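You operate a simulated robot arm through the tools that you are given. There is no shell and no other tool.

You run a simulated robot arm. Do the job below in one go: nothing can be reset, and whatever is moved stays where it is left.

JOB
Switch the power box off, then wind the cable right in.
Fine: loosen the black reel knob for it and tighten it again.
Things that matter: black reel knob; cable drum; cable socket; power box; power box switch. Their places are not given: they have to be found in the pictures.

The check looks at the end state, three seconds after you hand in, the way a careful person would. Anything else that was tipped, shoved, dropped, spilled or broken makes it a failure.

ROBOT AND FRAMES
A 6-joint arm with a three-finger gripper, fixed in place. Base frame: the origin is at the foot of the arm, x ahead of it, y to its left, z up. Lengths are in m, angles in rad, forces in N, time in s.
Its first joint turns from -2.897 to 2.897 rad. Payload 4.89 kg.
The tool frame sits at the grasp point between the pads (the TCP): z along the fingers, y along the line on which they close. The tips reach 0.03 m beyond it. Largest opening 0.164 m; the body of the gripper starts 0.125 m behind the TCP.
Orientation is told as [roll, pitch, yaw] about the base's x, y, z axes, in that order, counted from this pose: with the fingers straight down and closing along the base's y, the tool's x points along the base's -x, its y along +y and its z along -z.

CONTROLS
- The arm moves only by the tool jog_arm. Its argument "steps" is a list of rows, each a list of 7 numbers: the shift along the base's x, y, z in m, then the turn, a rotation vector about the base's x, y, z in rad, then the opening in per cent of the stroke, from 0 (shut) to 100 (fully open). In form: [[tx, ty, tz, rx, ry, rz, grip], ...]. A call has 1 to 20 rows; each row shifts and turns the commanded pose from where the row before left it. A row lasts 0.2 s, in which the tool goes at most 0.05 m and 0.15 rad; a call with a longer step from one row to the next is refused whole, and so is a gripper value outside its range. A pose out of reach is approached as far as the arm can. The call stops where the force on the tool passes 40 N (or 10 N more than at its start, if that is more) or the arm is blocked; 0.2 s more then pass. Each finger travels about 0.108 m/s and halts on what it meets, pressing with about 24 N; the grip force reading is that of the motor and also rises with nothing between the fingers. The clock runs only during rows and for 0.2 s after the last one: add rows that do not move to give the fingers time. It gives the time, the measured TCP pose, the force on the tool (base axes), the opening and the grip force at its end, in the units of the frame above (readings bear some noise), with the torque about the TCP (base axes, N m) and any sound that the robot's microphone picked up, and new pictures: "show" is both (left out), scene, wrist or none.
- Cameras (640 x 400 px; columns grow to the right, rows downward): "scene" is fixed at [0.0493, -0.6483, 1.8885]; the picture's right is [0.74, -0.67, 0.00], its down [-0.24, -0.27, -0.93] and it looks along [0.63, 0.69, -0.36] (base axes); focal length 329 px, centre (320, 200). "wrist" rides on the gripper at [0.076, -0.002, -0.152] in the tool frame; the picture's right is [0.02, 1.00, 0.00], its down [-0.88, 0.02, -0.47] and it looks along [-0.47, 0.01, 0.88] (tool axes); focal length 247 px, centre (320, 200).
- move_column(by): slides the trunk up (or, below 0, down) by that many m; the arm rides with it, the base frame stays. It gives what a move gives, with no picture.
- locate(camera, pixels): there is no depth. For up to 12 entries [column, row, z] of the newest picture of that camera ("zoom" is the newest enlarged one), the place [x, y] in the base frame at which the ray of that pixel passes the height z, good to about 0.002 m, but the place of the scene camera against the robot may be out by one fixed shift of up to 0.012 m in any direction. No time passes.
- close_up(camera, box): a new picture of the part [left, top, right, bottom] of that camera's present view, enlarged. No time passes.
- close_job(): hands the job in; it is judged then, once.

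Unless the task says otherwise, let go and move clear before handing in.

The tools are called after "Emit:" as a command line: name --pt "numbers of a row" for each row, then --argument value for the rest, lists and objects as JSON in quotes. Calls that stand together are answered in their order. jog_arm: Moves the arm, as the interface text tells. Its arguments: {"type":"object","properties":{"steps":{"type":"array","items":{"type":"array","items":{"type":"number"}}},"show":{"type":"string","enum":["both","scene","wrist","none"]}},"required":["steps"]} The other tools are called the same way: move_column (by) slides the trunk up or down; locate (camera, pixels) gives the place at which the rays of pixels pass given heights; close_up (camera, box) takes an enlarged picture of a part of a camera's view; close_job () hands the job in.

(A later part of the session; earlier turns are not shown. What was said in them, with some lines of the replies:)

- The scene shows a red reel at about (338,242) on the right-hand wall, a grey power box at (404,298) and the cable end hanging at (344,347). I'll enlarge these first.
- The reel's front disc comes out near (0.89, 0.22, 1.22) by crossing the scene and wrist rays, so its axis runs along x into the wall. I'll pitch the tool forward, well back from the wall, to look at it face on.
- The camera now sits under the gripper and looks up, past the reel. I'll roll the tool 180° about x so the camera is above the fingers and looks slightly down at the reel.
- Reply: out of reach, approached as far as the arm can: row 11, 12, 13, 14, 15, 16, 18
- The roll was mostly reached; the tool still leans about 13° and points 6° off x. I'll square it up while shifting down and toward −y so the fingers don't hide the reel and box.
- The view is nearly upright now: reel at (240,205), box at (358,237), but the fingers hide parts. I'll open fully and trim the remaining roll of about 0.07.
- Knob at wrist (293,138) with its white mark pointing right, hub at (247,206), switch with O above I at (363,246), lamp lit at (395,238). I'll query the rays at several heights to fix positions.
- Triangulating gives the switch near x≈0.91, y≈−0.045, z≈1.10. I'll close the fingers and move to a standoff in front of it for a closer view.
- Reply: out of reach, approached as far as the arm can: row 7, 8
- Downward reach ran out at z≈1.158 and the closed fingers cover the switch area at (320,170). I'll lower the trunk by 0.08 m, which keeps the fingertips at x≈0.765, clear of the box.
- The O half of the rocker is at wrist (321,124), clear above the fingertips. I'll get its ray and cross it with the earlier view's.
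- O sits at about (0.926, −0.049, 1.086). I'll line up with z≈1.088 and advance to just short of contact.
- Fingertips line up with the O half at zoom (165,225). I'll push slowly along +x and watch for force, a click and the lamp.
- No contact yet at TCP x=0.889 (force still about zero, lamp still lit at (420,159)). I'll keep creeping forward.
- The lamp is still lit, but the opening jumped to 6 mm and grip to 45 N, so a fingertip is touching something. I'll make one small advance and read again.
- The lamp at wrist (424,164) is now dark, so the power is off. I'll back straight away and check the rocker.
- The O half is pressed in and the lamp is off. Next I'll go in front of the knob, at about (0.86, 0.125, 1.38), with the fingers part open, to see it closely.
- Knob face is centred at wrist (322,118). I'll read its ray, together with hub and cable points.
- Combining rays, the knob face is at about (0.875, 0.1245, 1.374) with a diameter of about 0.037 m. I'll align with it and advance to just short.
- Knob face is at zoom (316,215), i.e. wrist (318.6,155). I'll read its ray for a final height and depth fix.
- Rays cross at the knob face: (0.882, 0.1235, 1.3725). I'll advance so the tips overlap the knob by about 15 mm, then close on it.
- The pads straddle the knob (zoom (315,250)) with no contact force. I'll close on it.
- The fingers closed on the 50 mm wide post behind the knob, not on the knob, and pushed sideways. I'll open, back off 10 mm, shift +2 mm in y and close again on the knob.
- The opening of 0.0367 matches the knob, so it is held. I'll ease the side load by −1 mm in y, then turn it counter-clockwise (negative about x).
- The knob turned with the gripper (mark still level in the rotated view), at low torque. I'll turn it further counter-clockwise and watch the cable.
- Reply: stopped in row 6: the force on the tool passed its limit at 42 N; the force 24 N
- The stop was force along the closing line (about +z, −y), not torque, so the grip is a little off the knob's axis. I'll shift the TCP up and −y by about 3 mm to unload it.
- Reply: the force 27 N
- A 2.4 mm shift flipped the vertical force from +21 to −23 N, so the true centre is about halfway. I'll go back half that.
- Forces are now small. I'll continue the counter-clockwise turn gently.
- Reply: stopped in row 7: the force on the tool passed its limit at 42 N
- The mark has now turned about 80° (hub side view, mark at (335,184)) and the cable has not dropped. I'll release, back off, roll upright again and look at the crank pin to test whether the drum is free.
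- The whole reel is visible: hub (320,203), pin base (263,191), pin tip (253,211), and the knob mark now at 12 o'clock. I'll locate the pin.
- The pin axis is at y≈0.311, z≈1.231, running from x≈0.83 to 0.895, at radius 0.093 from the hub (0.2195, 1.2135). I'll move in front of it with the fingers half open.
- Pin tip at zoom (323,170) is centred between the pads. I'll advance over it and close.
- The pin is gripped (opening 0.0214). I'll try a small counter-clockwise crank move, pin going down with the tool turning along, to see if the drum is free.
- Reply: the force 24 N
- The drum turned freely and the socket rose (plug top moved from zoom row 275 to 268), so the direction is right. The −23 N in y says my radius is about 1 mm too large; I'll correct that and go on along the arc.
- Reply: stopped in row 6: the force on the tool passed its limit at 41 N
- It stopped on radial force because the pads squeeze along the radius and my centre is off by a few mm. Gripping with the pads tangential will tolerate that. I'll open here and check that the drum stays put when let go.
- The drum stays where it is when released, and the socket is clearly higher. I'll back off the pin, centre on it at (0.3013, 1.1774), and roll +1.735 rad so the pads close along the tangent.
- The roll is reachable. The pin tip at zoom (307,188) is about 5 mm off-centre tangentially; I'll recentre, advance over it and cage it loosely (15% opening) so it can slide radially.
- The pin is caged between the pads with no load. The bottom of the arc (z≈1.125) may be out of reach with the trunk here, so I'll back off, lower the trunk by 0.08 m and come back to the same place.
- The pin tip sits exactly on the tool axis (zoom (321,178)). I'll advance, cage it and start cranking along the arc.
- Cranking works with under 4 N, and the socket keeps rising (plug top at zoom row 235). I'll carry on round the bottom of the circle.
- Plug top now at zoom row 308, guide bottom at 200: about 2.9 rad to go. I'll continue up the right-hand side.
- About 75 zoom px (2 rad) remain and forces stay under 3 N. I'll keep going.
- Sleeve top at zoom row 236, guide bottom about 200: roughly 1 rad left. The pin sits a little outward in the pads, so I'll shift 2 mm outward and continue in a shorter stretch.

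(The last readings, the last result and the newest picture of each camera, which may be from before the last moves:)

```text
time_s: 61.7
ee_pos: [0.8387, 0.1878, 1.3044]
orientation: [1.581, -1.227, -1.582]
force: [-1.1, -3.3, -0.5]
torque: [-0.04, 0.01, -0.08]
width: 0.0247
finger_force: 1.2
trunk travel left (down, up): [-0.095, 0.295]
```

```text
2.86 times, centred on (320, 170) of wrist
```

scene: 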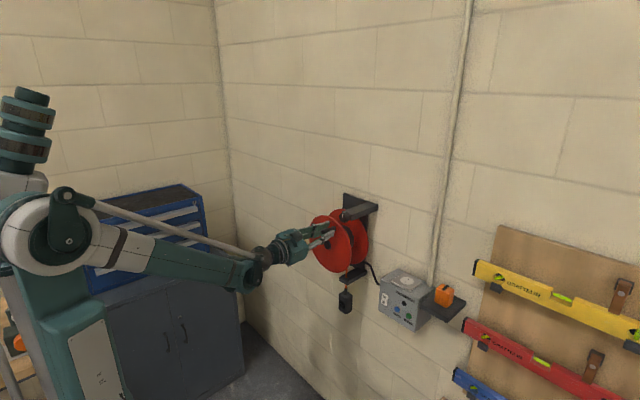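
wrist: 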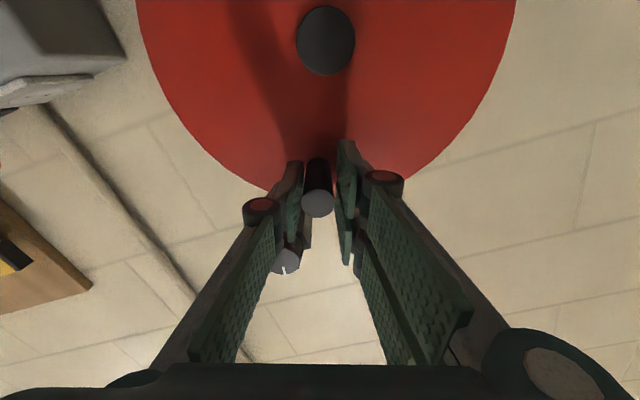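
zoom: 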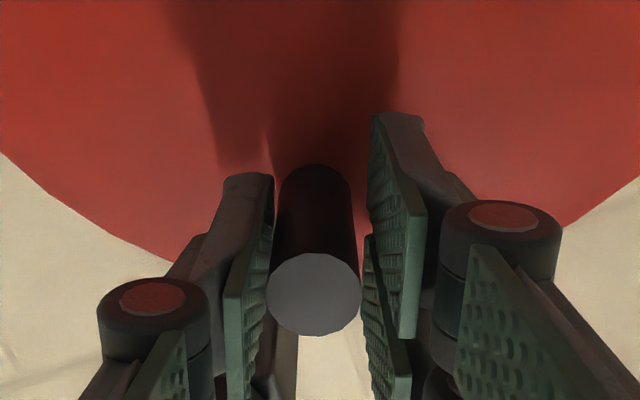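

The sleeve top is at zoom row 212, just below the guide, about 0.3 rad left. I'll go on in smaller steps and watch the force.

Emit:
jog_arm --pt "0 0.0106 0.0032 -0.12 0 0 14.5" --pt "0 0.0055 0.0011 -0.06 0 0 14.5" --pt "0 0.0055 0.0008 -0.06 0 0 14.5" --pt "0 0 0 0 0 0 14.5" --show "both"

Emit:
close_up --camera "scene" --box '[320, 255, 370, 325]'

```text
time_s: 62.7
ee_pos: [0.8381, 0.2095, 1.3091]
orientation: [1.611, -1.468, -1.61]
force: [-1.1, -2.8, 0.1]
torque: [-0.01, 0.0, -0.09]
width: 0.025
finger_force: 1.2
trunk travel left (down, up): [-0.095, 0.295]
```

scene: 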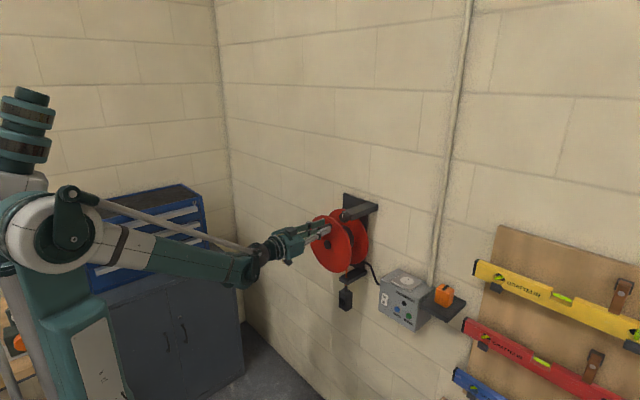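
wrist: 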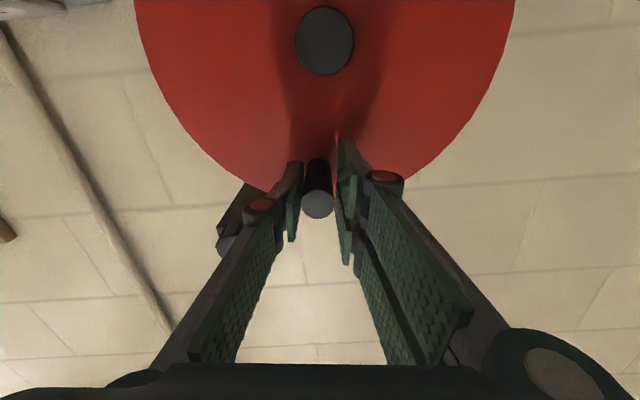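

```text
5.71 times, centred on (345, 290) of scene
```

zoom: 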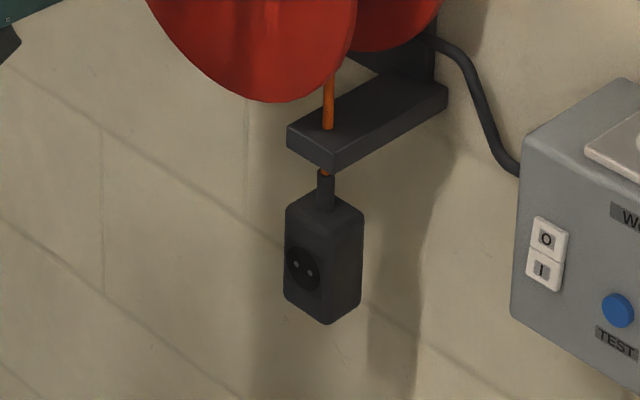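

Only a thin strip of orange shows between sleeve and guide at zoom (325,173). I'll continue with 0.06 rad steps until the load rises.

Emit:
jog_arm --pt "0 0.0055 0.0002 -0.06 0 0 14.5" --pt "0 0.0055 -0.0001 -0.06 0 0 14.5" --pt "0 0.0055 -0.0005 -0.06 0 0 14.5" --pt "0 0 0 0 0 0 14.5" --show "both"

Emit:
close_up --camera "scene" --box '[320, 255, 370, 325]'

```text
time_s: 63.7
ee_pos: [0.838, 0.2241, 1.3097]
orientation: [-1.621, -1.494, 1.62]
force: [-0.4, -18.0, -5.0]
torque: [0.14, 0.16, -0.49]
width: 0.0308
finger_force: 8.7
trunk travel left (down, up): [-0.095, 0.295]
```

scene: 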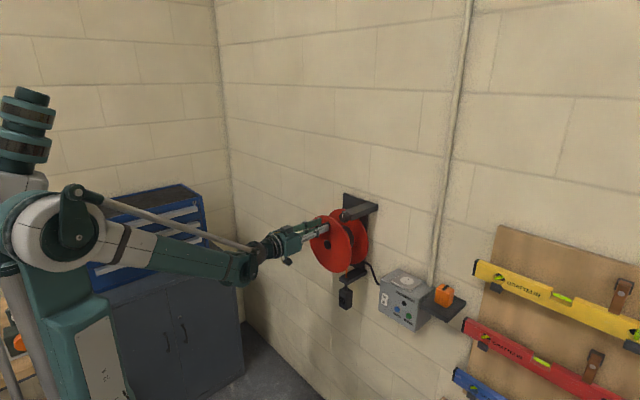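
wrist: 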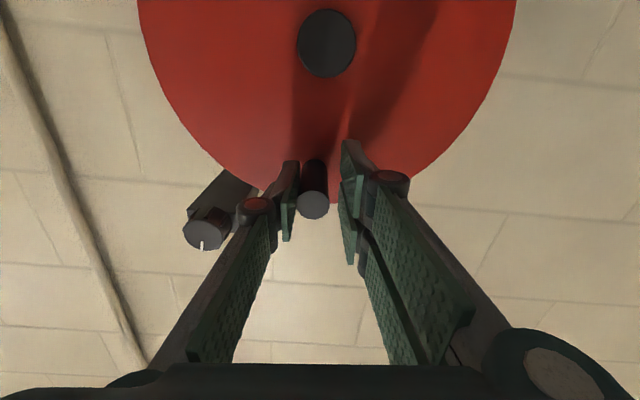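

```text
5.71 times, centred on (345, 290) of scene
```

zoom: 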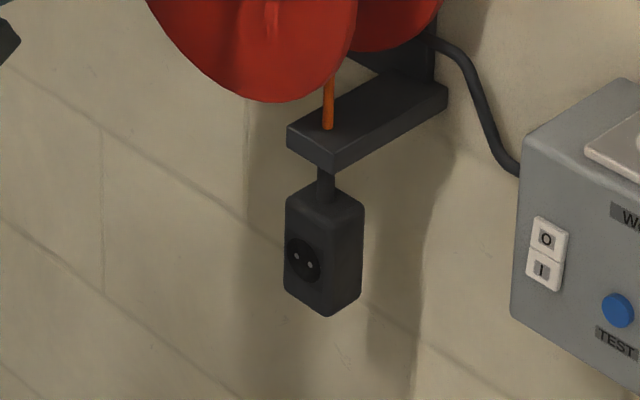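

Load jumped to 18 N and the pads are being pushed apart, while the sleeve now meets the guide at zoom (326,172): the cable is fully in. I'll open gently and check it stays.

Emit:
jog_arm --pt "0 -0.002 0 0 0 0 20" --pt "0 0 0 0 0 0 30" --pt "0 0 0 0 0 0 40" --pt "-0.035 0 0 0 0 0 40" --pt "-0.035 0 0 0 0 0 40" --pt "-0.03 0 0 0 0 0 40" --pt "0 0 0 0 0 0 40" --show "both"

Emit:
close_up --camera "scene" --box '[320, 255, 370, 325]'

```text
time_s: 65.3
ee_pos: [0.7391, 0.2256, 1.308]
orientation: [-1.619, -1.495, 1.623]
force: [0.4, -0.9, 0.0]
torque: [0.01, -0.01, 0.05]
width: 0.0656
finger_force: 0.0
trunk travel left (down, up): [-0.095, 0.295]
```

scene: 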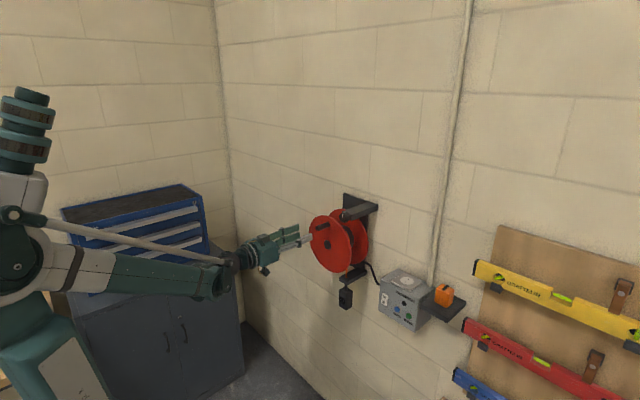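
wrist: 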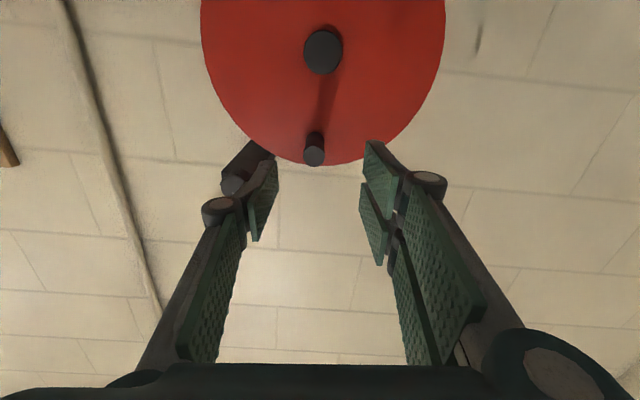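

```text
5.71 times, centred on (345, 290) of scene
```

zoom: 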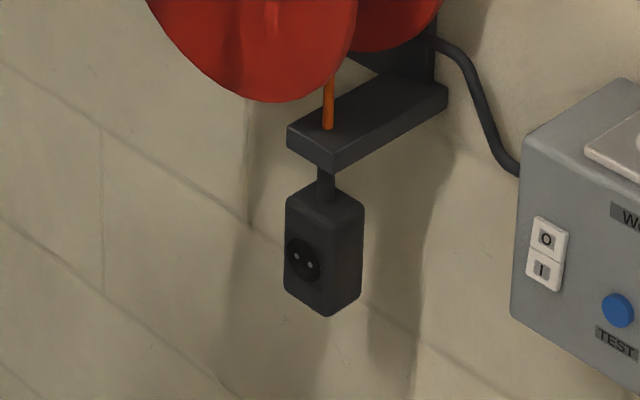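

The socket stays tight against the guide after release. Next I'll raise the trunk and return in front of the knob, rolled so that a clockwise (positive) turn has room.

Emit:
move_column --by 0.08

Emit:
jog_arm --pt "0 -0.0079 -0.0008 0.136 0 0 45" --pt "0 -0.0079 -0.0008 0.136 0 0 45" --pt "0 -0.0079 -0.0008 0.136 0 0 45" --pt "0 -0.0079 -0.0008 0.136 0 0 45" --pt "0 -0.0079 -0.0008 0.136 0 0 45" --pt "0 -0.0079 -0.0008 0.136 0 0 45" --pt "0 -0.0079 -0.0008 0.136 0 0 45" --pt "0 -0.0079 -0.0008 0.136 0 0 45" --pt "0 -0.0079 -0.0008 0.136 0 0 45" --pt "0 -0.0079 -0.0008 0.136 0 0 45" --pt "0 -0.0079 -0.0008 0.136 0 0 45" --pt "0 -0.0079 -0.0008 0.136 0 0 45" --pt "0 -0.0079 -0.0008 0.136 0 0 45" --pt "0 0 0 0 0 0 45"

Emit:
close_up --camera "wrist" --box '[220, 60, 420, 200]'

```text
time_s: 66.5
ee_pos: [0.7399, 0.2259, 1.3886]
orientation: [-1.623, -1.494, 1.623]
force: [0.4, -0.8, -0.2]
torque: [0.03, 0.01, 0.01]
width: 0.0655
finger_force: 0.2
trunk travel left (down, up): [-0.175, 0.215]
```

```text
time_s: 69.5
ee_pos: [0.7397, 0.1233, 1.3789]
orientation: [1.573, 0.122, -1.574]
force: [0.2, -0.1, 0.1]
torque: [-0.01, -0.03, 0.02]
width: 0.0741
finger_force: 0.1
trunk travel left (down, up): [-0.175, 0.215]
```

scene: 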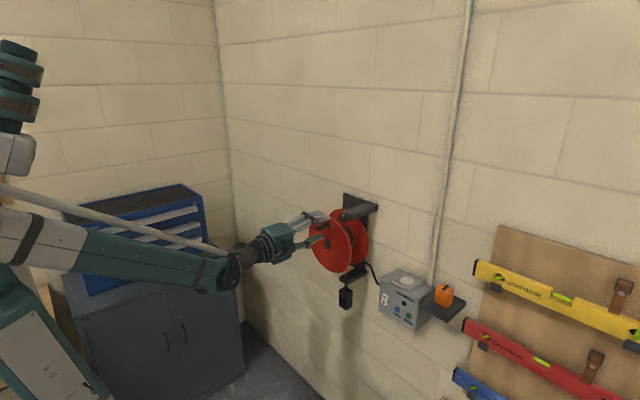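
wrist: 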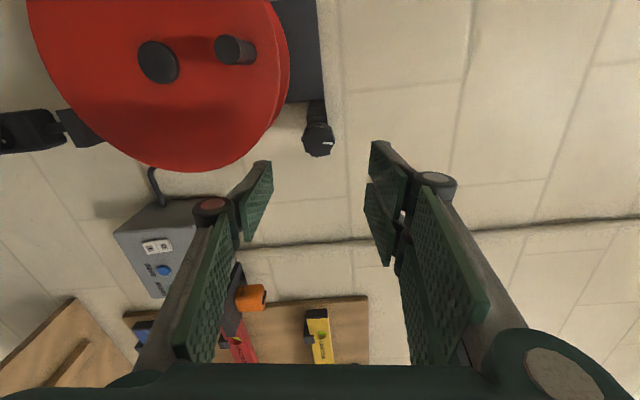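

```text
2.86 times, centred on (320, 130) of wrist
```

zoom: 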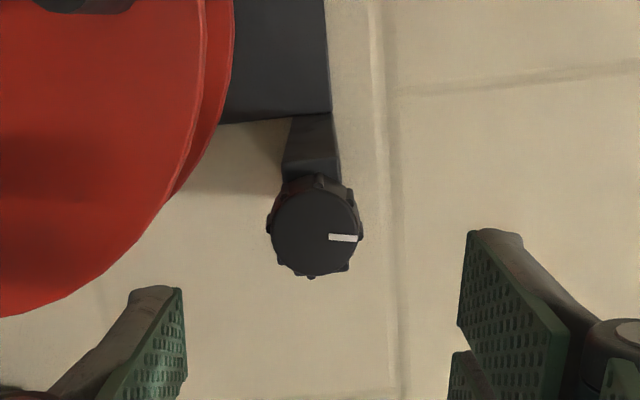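

Knob face at zoom (313,235): its centre is about 3.5 mm below the tool axis, near (0.123, 1.3755). I'll align and advance over it with the pads above and below.

Emit:
jog_arm --pt "0.04 0 -0.0032 0 0 0 45" --pt "0.04 0 0 0 0 0 45" --pt "0.025 0 0 0 0 0 45" --pt "0.01 0 0 0 0 0 45" --pt "0 0 0 0 0 0 45" --show "wrist"

Emit:
close_up --camera "wrist" --box '[220, 100, 420, 240]'

```text
time_s: 70.7
ee_pos: [0.8553, 0.1222, 1.3754]
orientation: [1.571, 0.121, -1.574]
force: [0.6, -0.1, 0.0]
torque: [-0.02, -0.04, -0.03]
width: 0.0742
finger_force: 0.0
trunk travel left (down, up): [-0.175, 0.215]
```

wrist: 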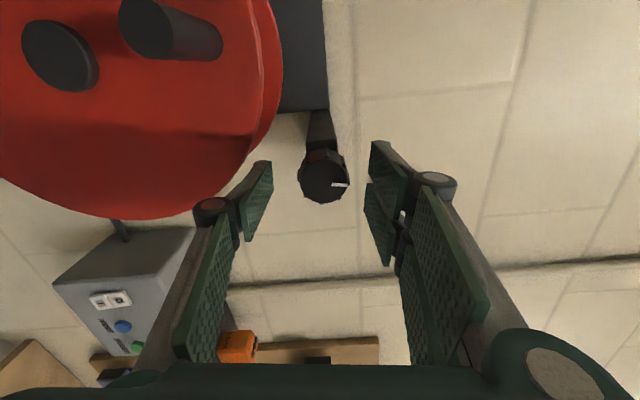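

```text
2.86 times, centred on (320, 170) of wrist
```

zoom: 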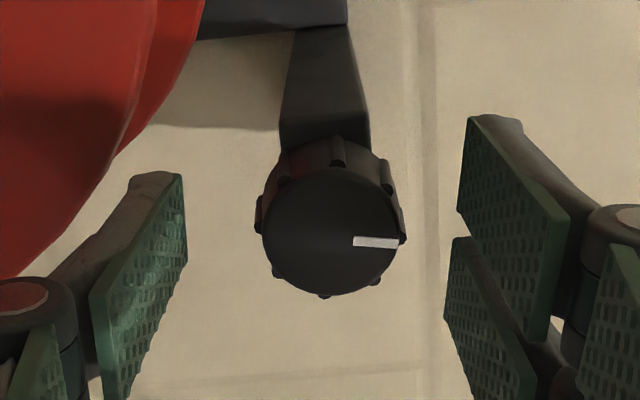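

Close up, the knob centre is about 2 mm toward the upper pad. I'll shift +2 mm in z and close on it.

Emit:
jog_arm --pt "0 0 0.0015 0 0 0 40" --pt "0 0 0 0 0 0 30" --pt "0 0 0 0 0 0 22" --pt "0 0 0 0 0 0 10" --pt "0 0 0 0 0 0 0" --pt "0 0 0 0 0 0 0" --show "wrist"

```text
time_s: 72.0
ee_pos: [0.8549, 0.123, 1.3773]
orientation: [1.573, 0.12, -1.575]
force: [5.6, 0.6, 16.8]
torque: [0.02, -0.45, -0.07]
width: 0.0361
finger_force: 44.1
trunk travel left (down, up): [-0.175, 0.215]
```

wrist: 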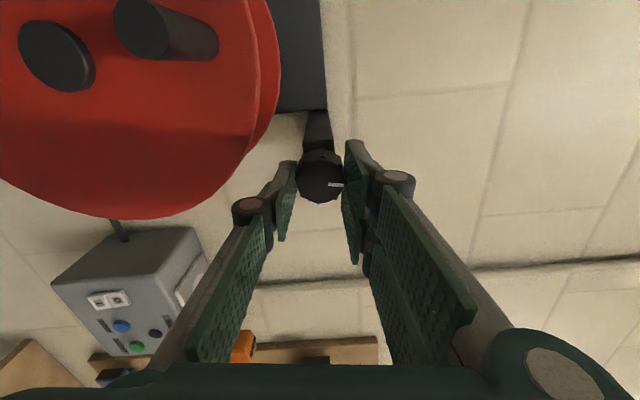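

It holds at 0.0361, with +17 N in z, so the knob is about 1 mm higher. I'll trim +1 mm and start the clockwise turn.

Emit:
jog_arm --pt "0 0 0.0009 0 0 0 0" --pt "0 0 0 0.08 0 0 0" --pt "0 0 0 0.08 0 0 0" --pt "0 0 0 0.08 0 0 0" --pt "0 0 0 0.08 0 0 0" --pt "0 0 0 0 0 0 0" --show "wrist"

```text
time_s: 73.2
ee_pos: [0.8532, 0.1229, 1.3765]
orientation: [1.57, 0.394, -1.573]
force: [-0.3, 0.9, -15.4]
torque: [-0.04, 0.5, -0.13]
width: 0.036
finger_force: 44.5
trunk travel left (down, up): [-0.175, 0.215]
stopped in row 5: the force on the tool passed its limit at 41 N (the readings are from after the stop); the commanded pose is now the measured one
```

wrist: 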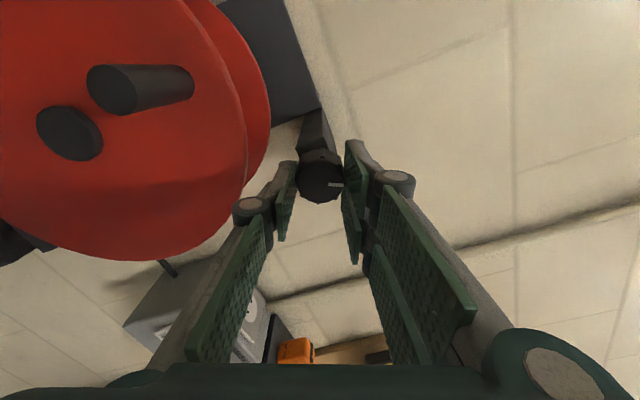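

The knob turned 0.27 rad before a lateral force stop (−15 N in z). I'll relieve it by about 1 mm downward and continue.

Emit:
jog_arm --pt "0 0 -0.0008 0 0 0 0" --pt "0 0 0 0 0 0 0" --show "none"

```text
time_s: 73.8
ee_pos: [0.8552, 0.123, 1.3765]
orientation: [1.571, 0.393, -1.575]
force: [-2.1, 4.4, -6.8]
torque: [0.03, 0.2, 0.21]
width: 0.0362
finger_force: 45.1
trunk travel left (down, up): [-0.175, 0.215]
```

Emit:
jog_arm --pt "0 0.0002 -0.0004 0.08 0 0 0" --pt "0 0 -0.0002 0.08 0 0 0" --pt "0 0 -0.0002 0.08 0 0 0" --pt "0 0 -0.0002 0.08 0 0 0" --pt "0 0 0 0 0 0 0" --show "none"

```text
time_s: 75.0
ee_pos: [0.8553, 0.1232, 1.3761]
orientation: [1.568, 0.714, -1.575]
force: [6.7, 9.4, 9.0]
torque: [0.01, -0.29, 0.37]
width: 0.0362
finger_force: 44.8
trunk travel left (down, up): [-0.175, 0.215]
```

The turn is at about 0.6 rad with modest forces of 9 N. I'll trim in the force direction and go on.

Emit:
jog_arm --pt "0 0.0005 0.0005 0.08 0 0 0" --pt "0 0 0 0.08 0 0 0" --pt "0 0 0 0.08 0 0 0" --pt "0 0 0 0.08 0 0 0" --pt "0 0 0 0 0 0 0" --show "wrist"

```text
time_s: 76.2
ee_pos: [0.8543, 0.1235, 1.3749]
orientation: [1.567, 1.034, -1.577]
force: [8.0, 8.6, 12.0]
torque: [0.0, -0.32, 0.19]
width: 0.0361
finger_force: 45.2
trunk travel left (down, up): [-0.175, 0.215]
```

wrist: 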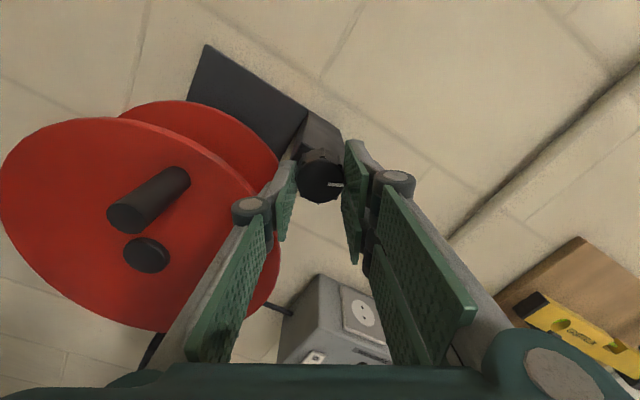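

The mark still follows the gripper (ρ≈−0.54). I'll keep turning clockwise with another small trim.

Emit:
jog_arm --pt "-0.0003 0.0004 0.0005 0.08 0 0 0" --pt "0 0 0 0.08 0 0 0" --pt "0 0 0 0.08 0 0 0" --pt "0 0 0 0.08 0 0 0" --pt "0 0 0 0 0 0 0" --show "none"

```text
time_s: 77.4
ee_pos: [0.8551, 0.1248, 1.3744]
orientation: [1.553, 1.355, -1.589]
force: [3.1, 13.8, -12.3]
torque: [-0.04, 0.36, 0.46]
width: 0.0363
finger_force: 44.9
trunk travel left (down, up): [-0.175, 0.215]
```

Forces are about 18 N, mostly lateral, and torque about x is still nil. I'll trim and continue toward the original mark position.

Emit:
jog_arm --pt "0 0.0006 -0.0006 0 0 0 0" --pt "0 0 0 0.07 0 0 0" --pt "0 0 0 0.07 0 0 0" --pt "0 0 0 0.07 0 0 0" --pt "0 0 0 0 0 0 0" --show "wrist"

Emit:
close_up --camera "wrist" --box '[220, 100, 420, 240]'

```text
time_s: 78.6
ee_pos: [0.8549, 0.1253, 1.3752]
orientation: [1.06, 1.564, -2.082]
force: [12.9, 15.9, 4.1]
torque: [0.02, -0.07, 0.46]
width: 0.036
finger_force: 45.3
trunk travel left (down, up): [-0.175, 0.215]
```

wrist: 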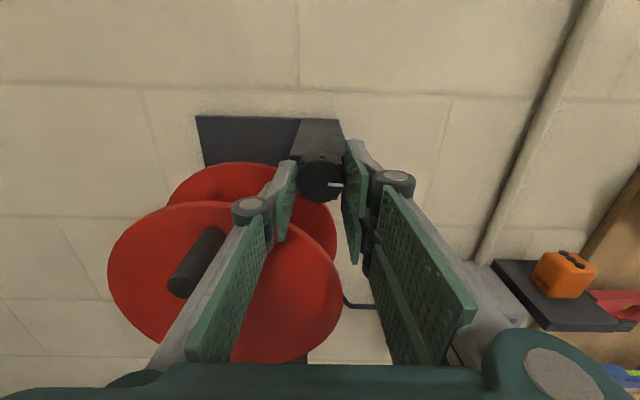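

```text
2.86 times, centred on (320, 170) of wrist
```

zoom: 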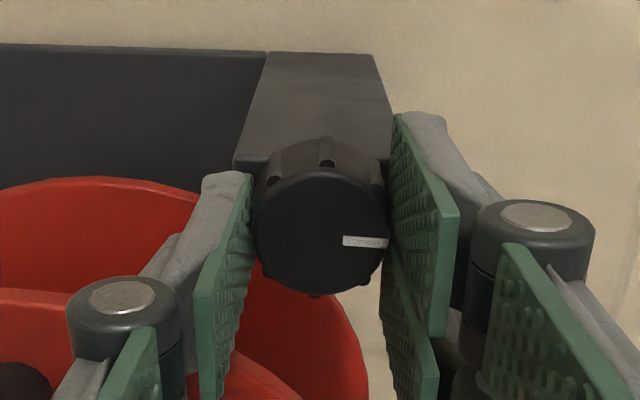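

The mark is back at 3 o'clock, zoom (365,241), close to its starting angle. I'll turn a little further to check that it is tight.

Emit:
jog_arm --pt "-0.0004 0.0006 0.0001 0 0 0 0" --pt "0 0 0 0.06 0 0 0" --pt "0 0 0 0.06 0 0 0" --pt "0 0 0 0.06 0 0 0" --pt "0 0 0 0 0 0 0" --show "wrist"

Emit:
close_up --camera "wrist" --box '[220, 100, 420, 240]'

```text
time_s: 79.8
ee_pos: [0.8538, 0.1252, 1.376]
orientation: [-1.546, 1.398, 1.594]
force: [6.4, 11.5, 1.8]
torque: [-0.53, 0.11, 0.31]
width: 0.0358
finger_force: 44.8
trunk travel left (down, up): [-0.175, 0.215]
```

wrist: 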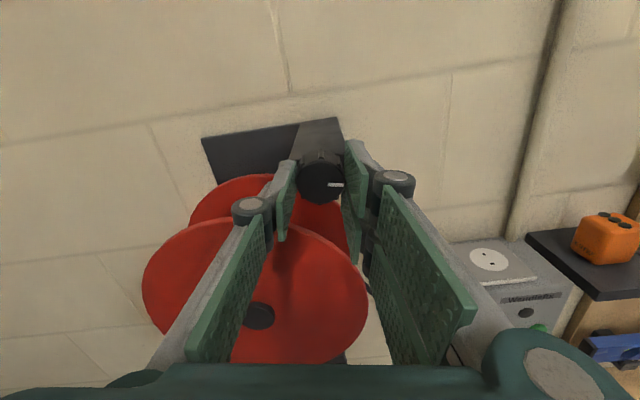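

```text
2.86 times, centred on (320, 170) of wrist
```

zoom: 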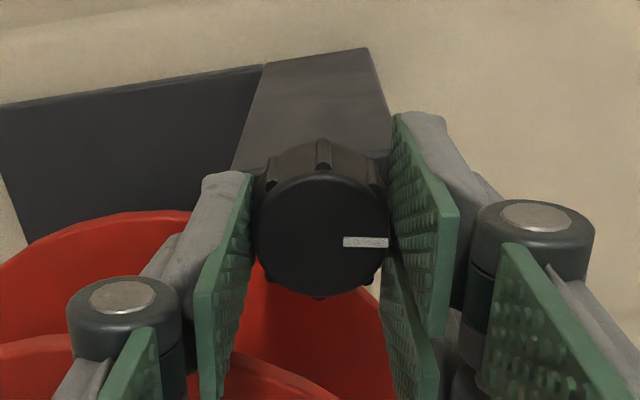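

Torque about x has risen to −0.53 N m and the knob slips slightly in the pads, so it is tight at its stop. I'll open, back straight off and check everything.

Emit:
jog_arm --pt "0 0 0 0 0 0 20" --pt "0 0 0 0 0 0 40" --pt "0 0 0 0 0 0 45" --pt "-0.03 0 0 0 0 0 45" --pt "-0.04 0 0 0 0 0 45" --pt "-0.04 0 0 -0.06 0 0 45" --pt "-0.04 0.01 0 -0.12 0 0 60" --pt "-0.03 0.02 0 0 0 0 80" --pt "0 0.02 0 0 0 0 100" --pt "0 0.02 0 0 0 0 100" --pt "0 0 0 0 0 0 100"

Emit:
close_up --camera "wrist" --box '[190, 40, 430, 380]'

Emit:
close_up --camera "scene" --box '[300, 190, 400, 330]'

Emit:
close_up --camera "scene" --box '[320, 255, 370, 325]'

Emit:
close_up --camera "wrist" --box '[300, 40, 460, 140]'

```text
time_s: 82.2
ee_pos: [0.673, 0.1958, 1.3761]
orientation: [1.114, 1.563, -2.029]
force: [0.4, 1.2, -0.1]
torque: [0.02, 0.01, -0.04]
width: 0.1642
finger_force: 0.1
trunk travel left (down, up): [-0.175, 0.215]
```

scene: 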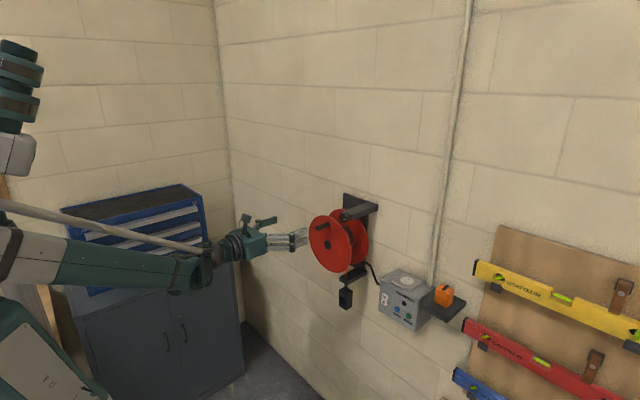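
wrist: 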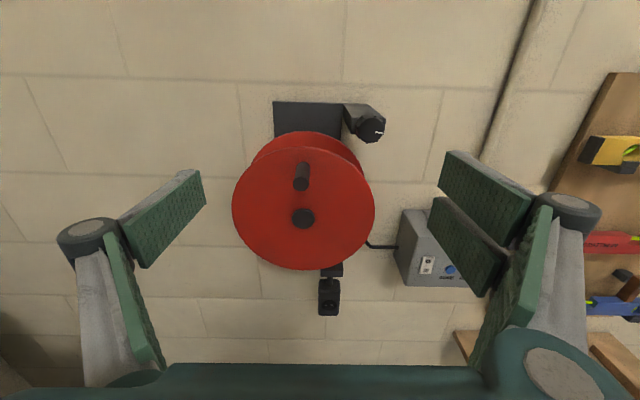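

```text
1.18 times, centred on (310, 210) of wrist
```

zoom: 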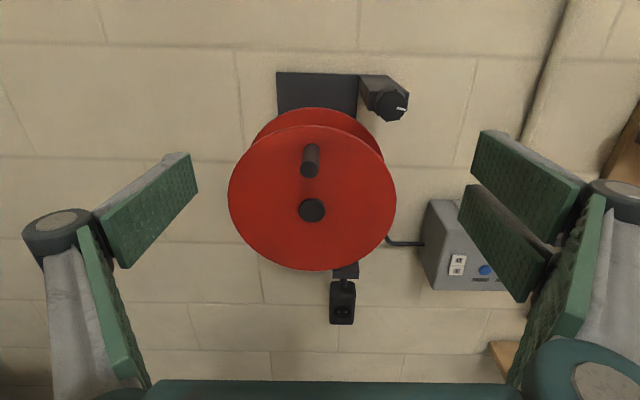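

```text
2.86 times, centred on (350, 260) of scene
```

zoom: 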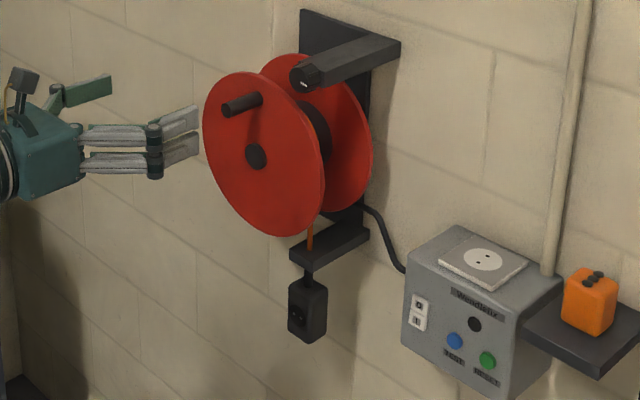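

```text
5.71 times, centred on (345, 290) of scene
```

zoom: 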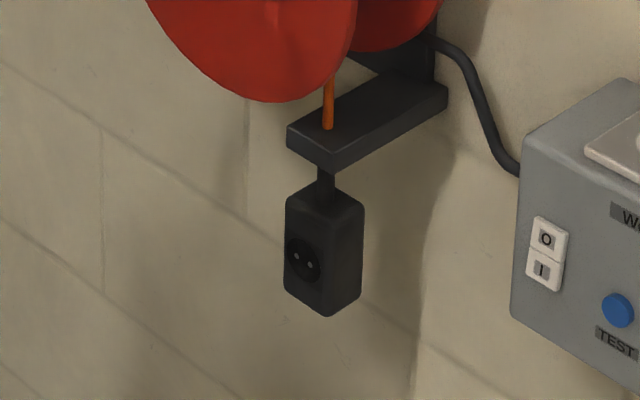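

```text
4.00 times, centred on (380, 90) of wrist
```

zoom: 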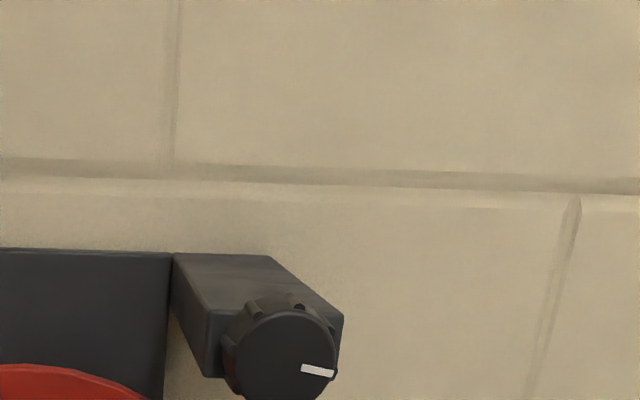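

The knob mark sits just past 3 o'clock (tight), the lamp is dark and the socket is up. I'll take one last look under the guide for any remaining slack.

Emit:
close_up --camera "wrist" --box '[295, 250, 365, 325]'

Emit:
close_up --camera "scene" --box '[375, 265, 425, 330]'

```text
5.33 times, centred on (330, 288) of wrist
```

zoom: 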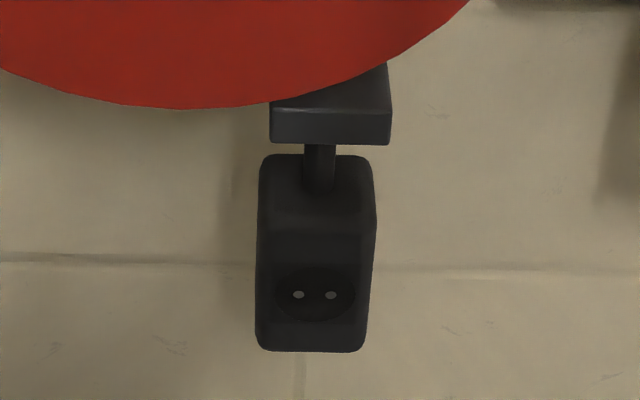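

```text
6.15 times, centred on (400, 298) of scene
```

zoom: 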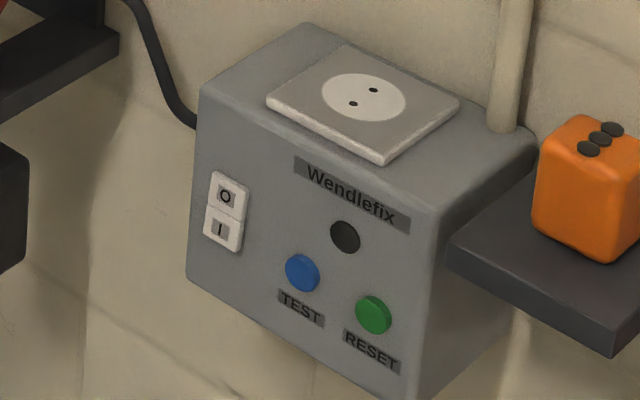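

The sleeve is against the guide with no orange cable showing below it at zoom (320,148). The rocker is at O with the lamp dark, the knob is tight, and the arm is clear, so I'm handing in.

Emit:
close_job

```text
The job is handed in.
```

The power box is off and the cable is wound fully in. I've handed the job in; no verdict has come back.

- **Power box:** I pressed the rocker at O. The lamp went dark and was still dark in the last pictures.
- **Cable:** I loosened the knob about 80° and cranked the drum until the load rose. The socket's sleeve is up against the guide with no orange cable showing below it, and it stayed there after I let go.
- **Knob:** I tightened it again until it resisted at about 0.5 N m. Its mark now sits just past where it started.

While gripping the knob, the fingers first closed on the post behind it. A few other moves stopped at the 40 N force limit. In the final pictures nothing else looks moved, and the arm is well clear of the reel and box.
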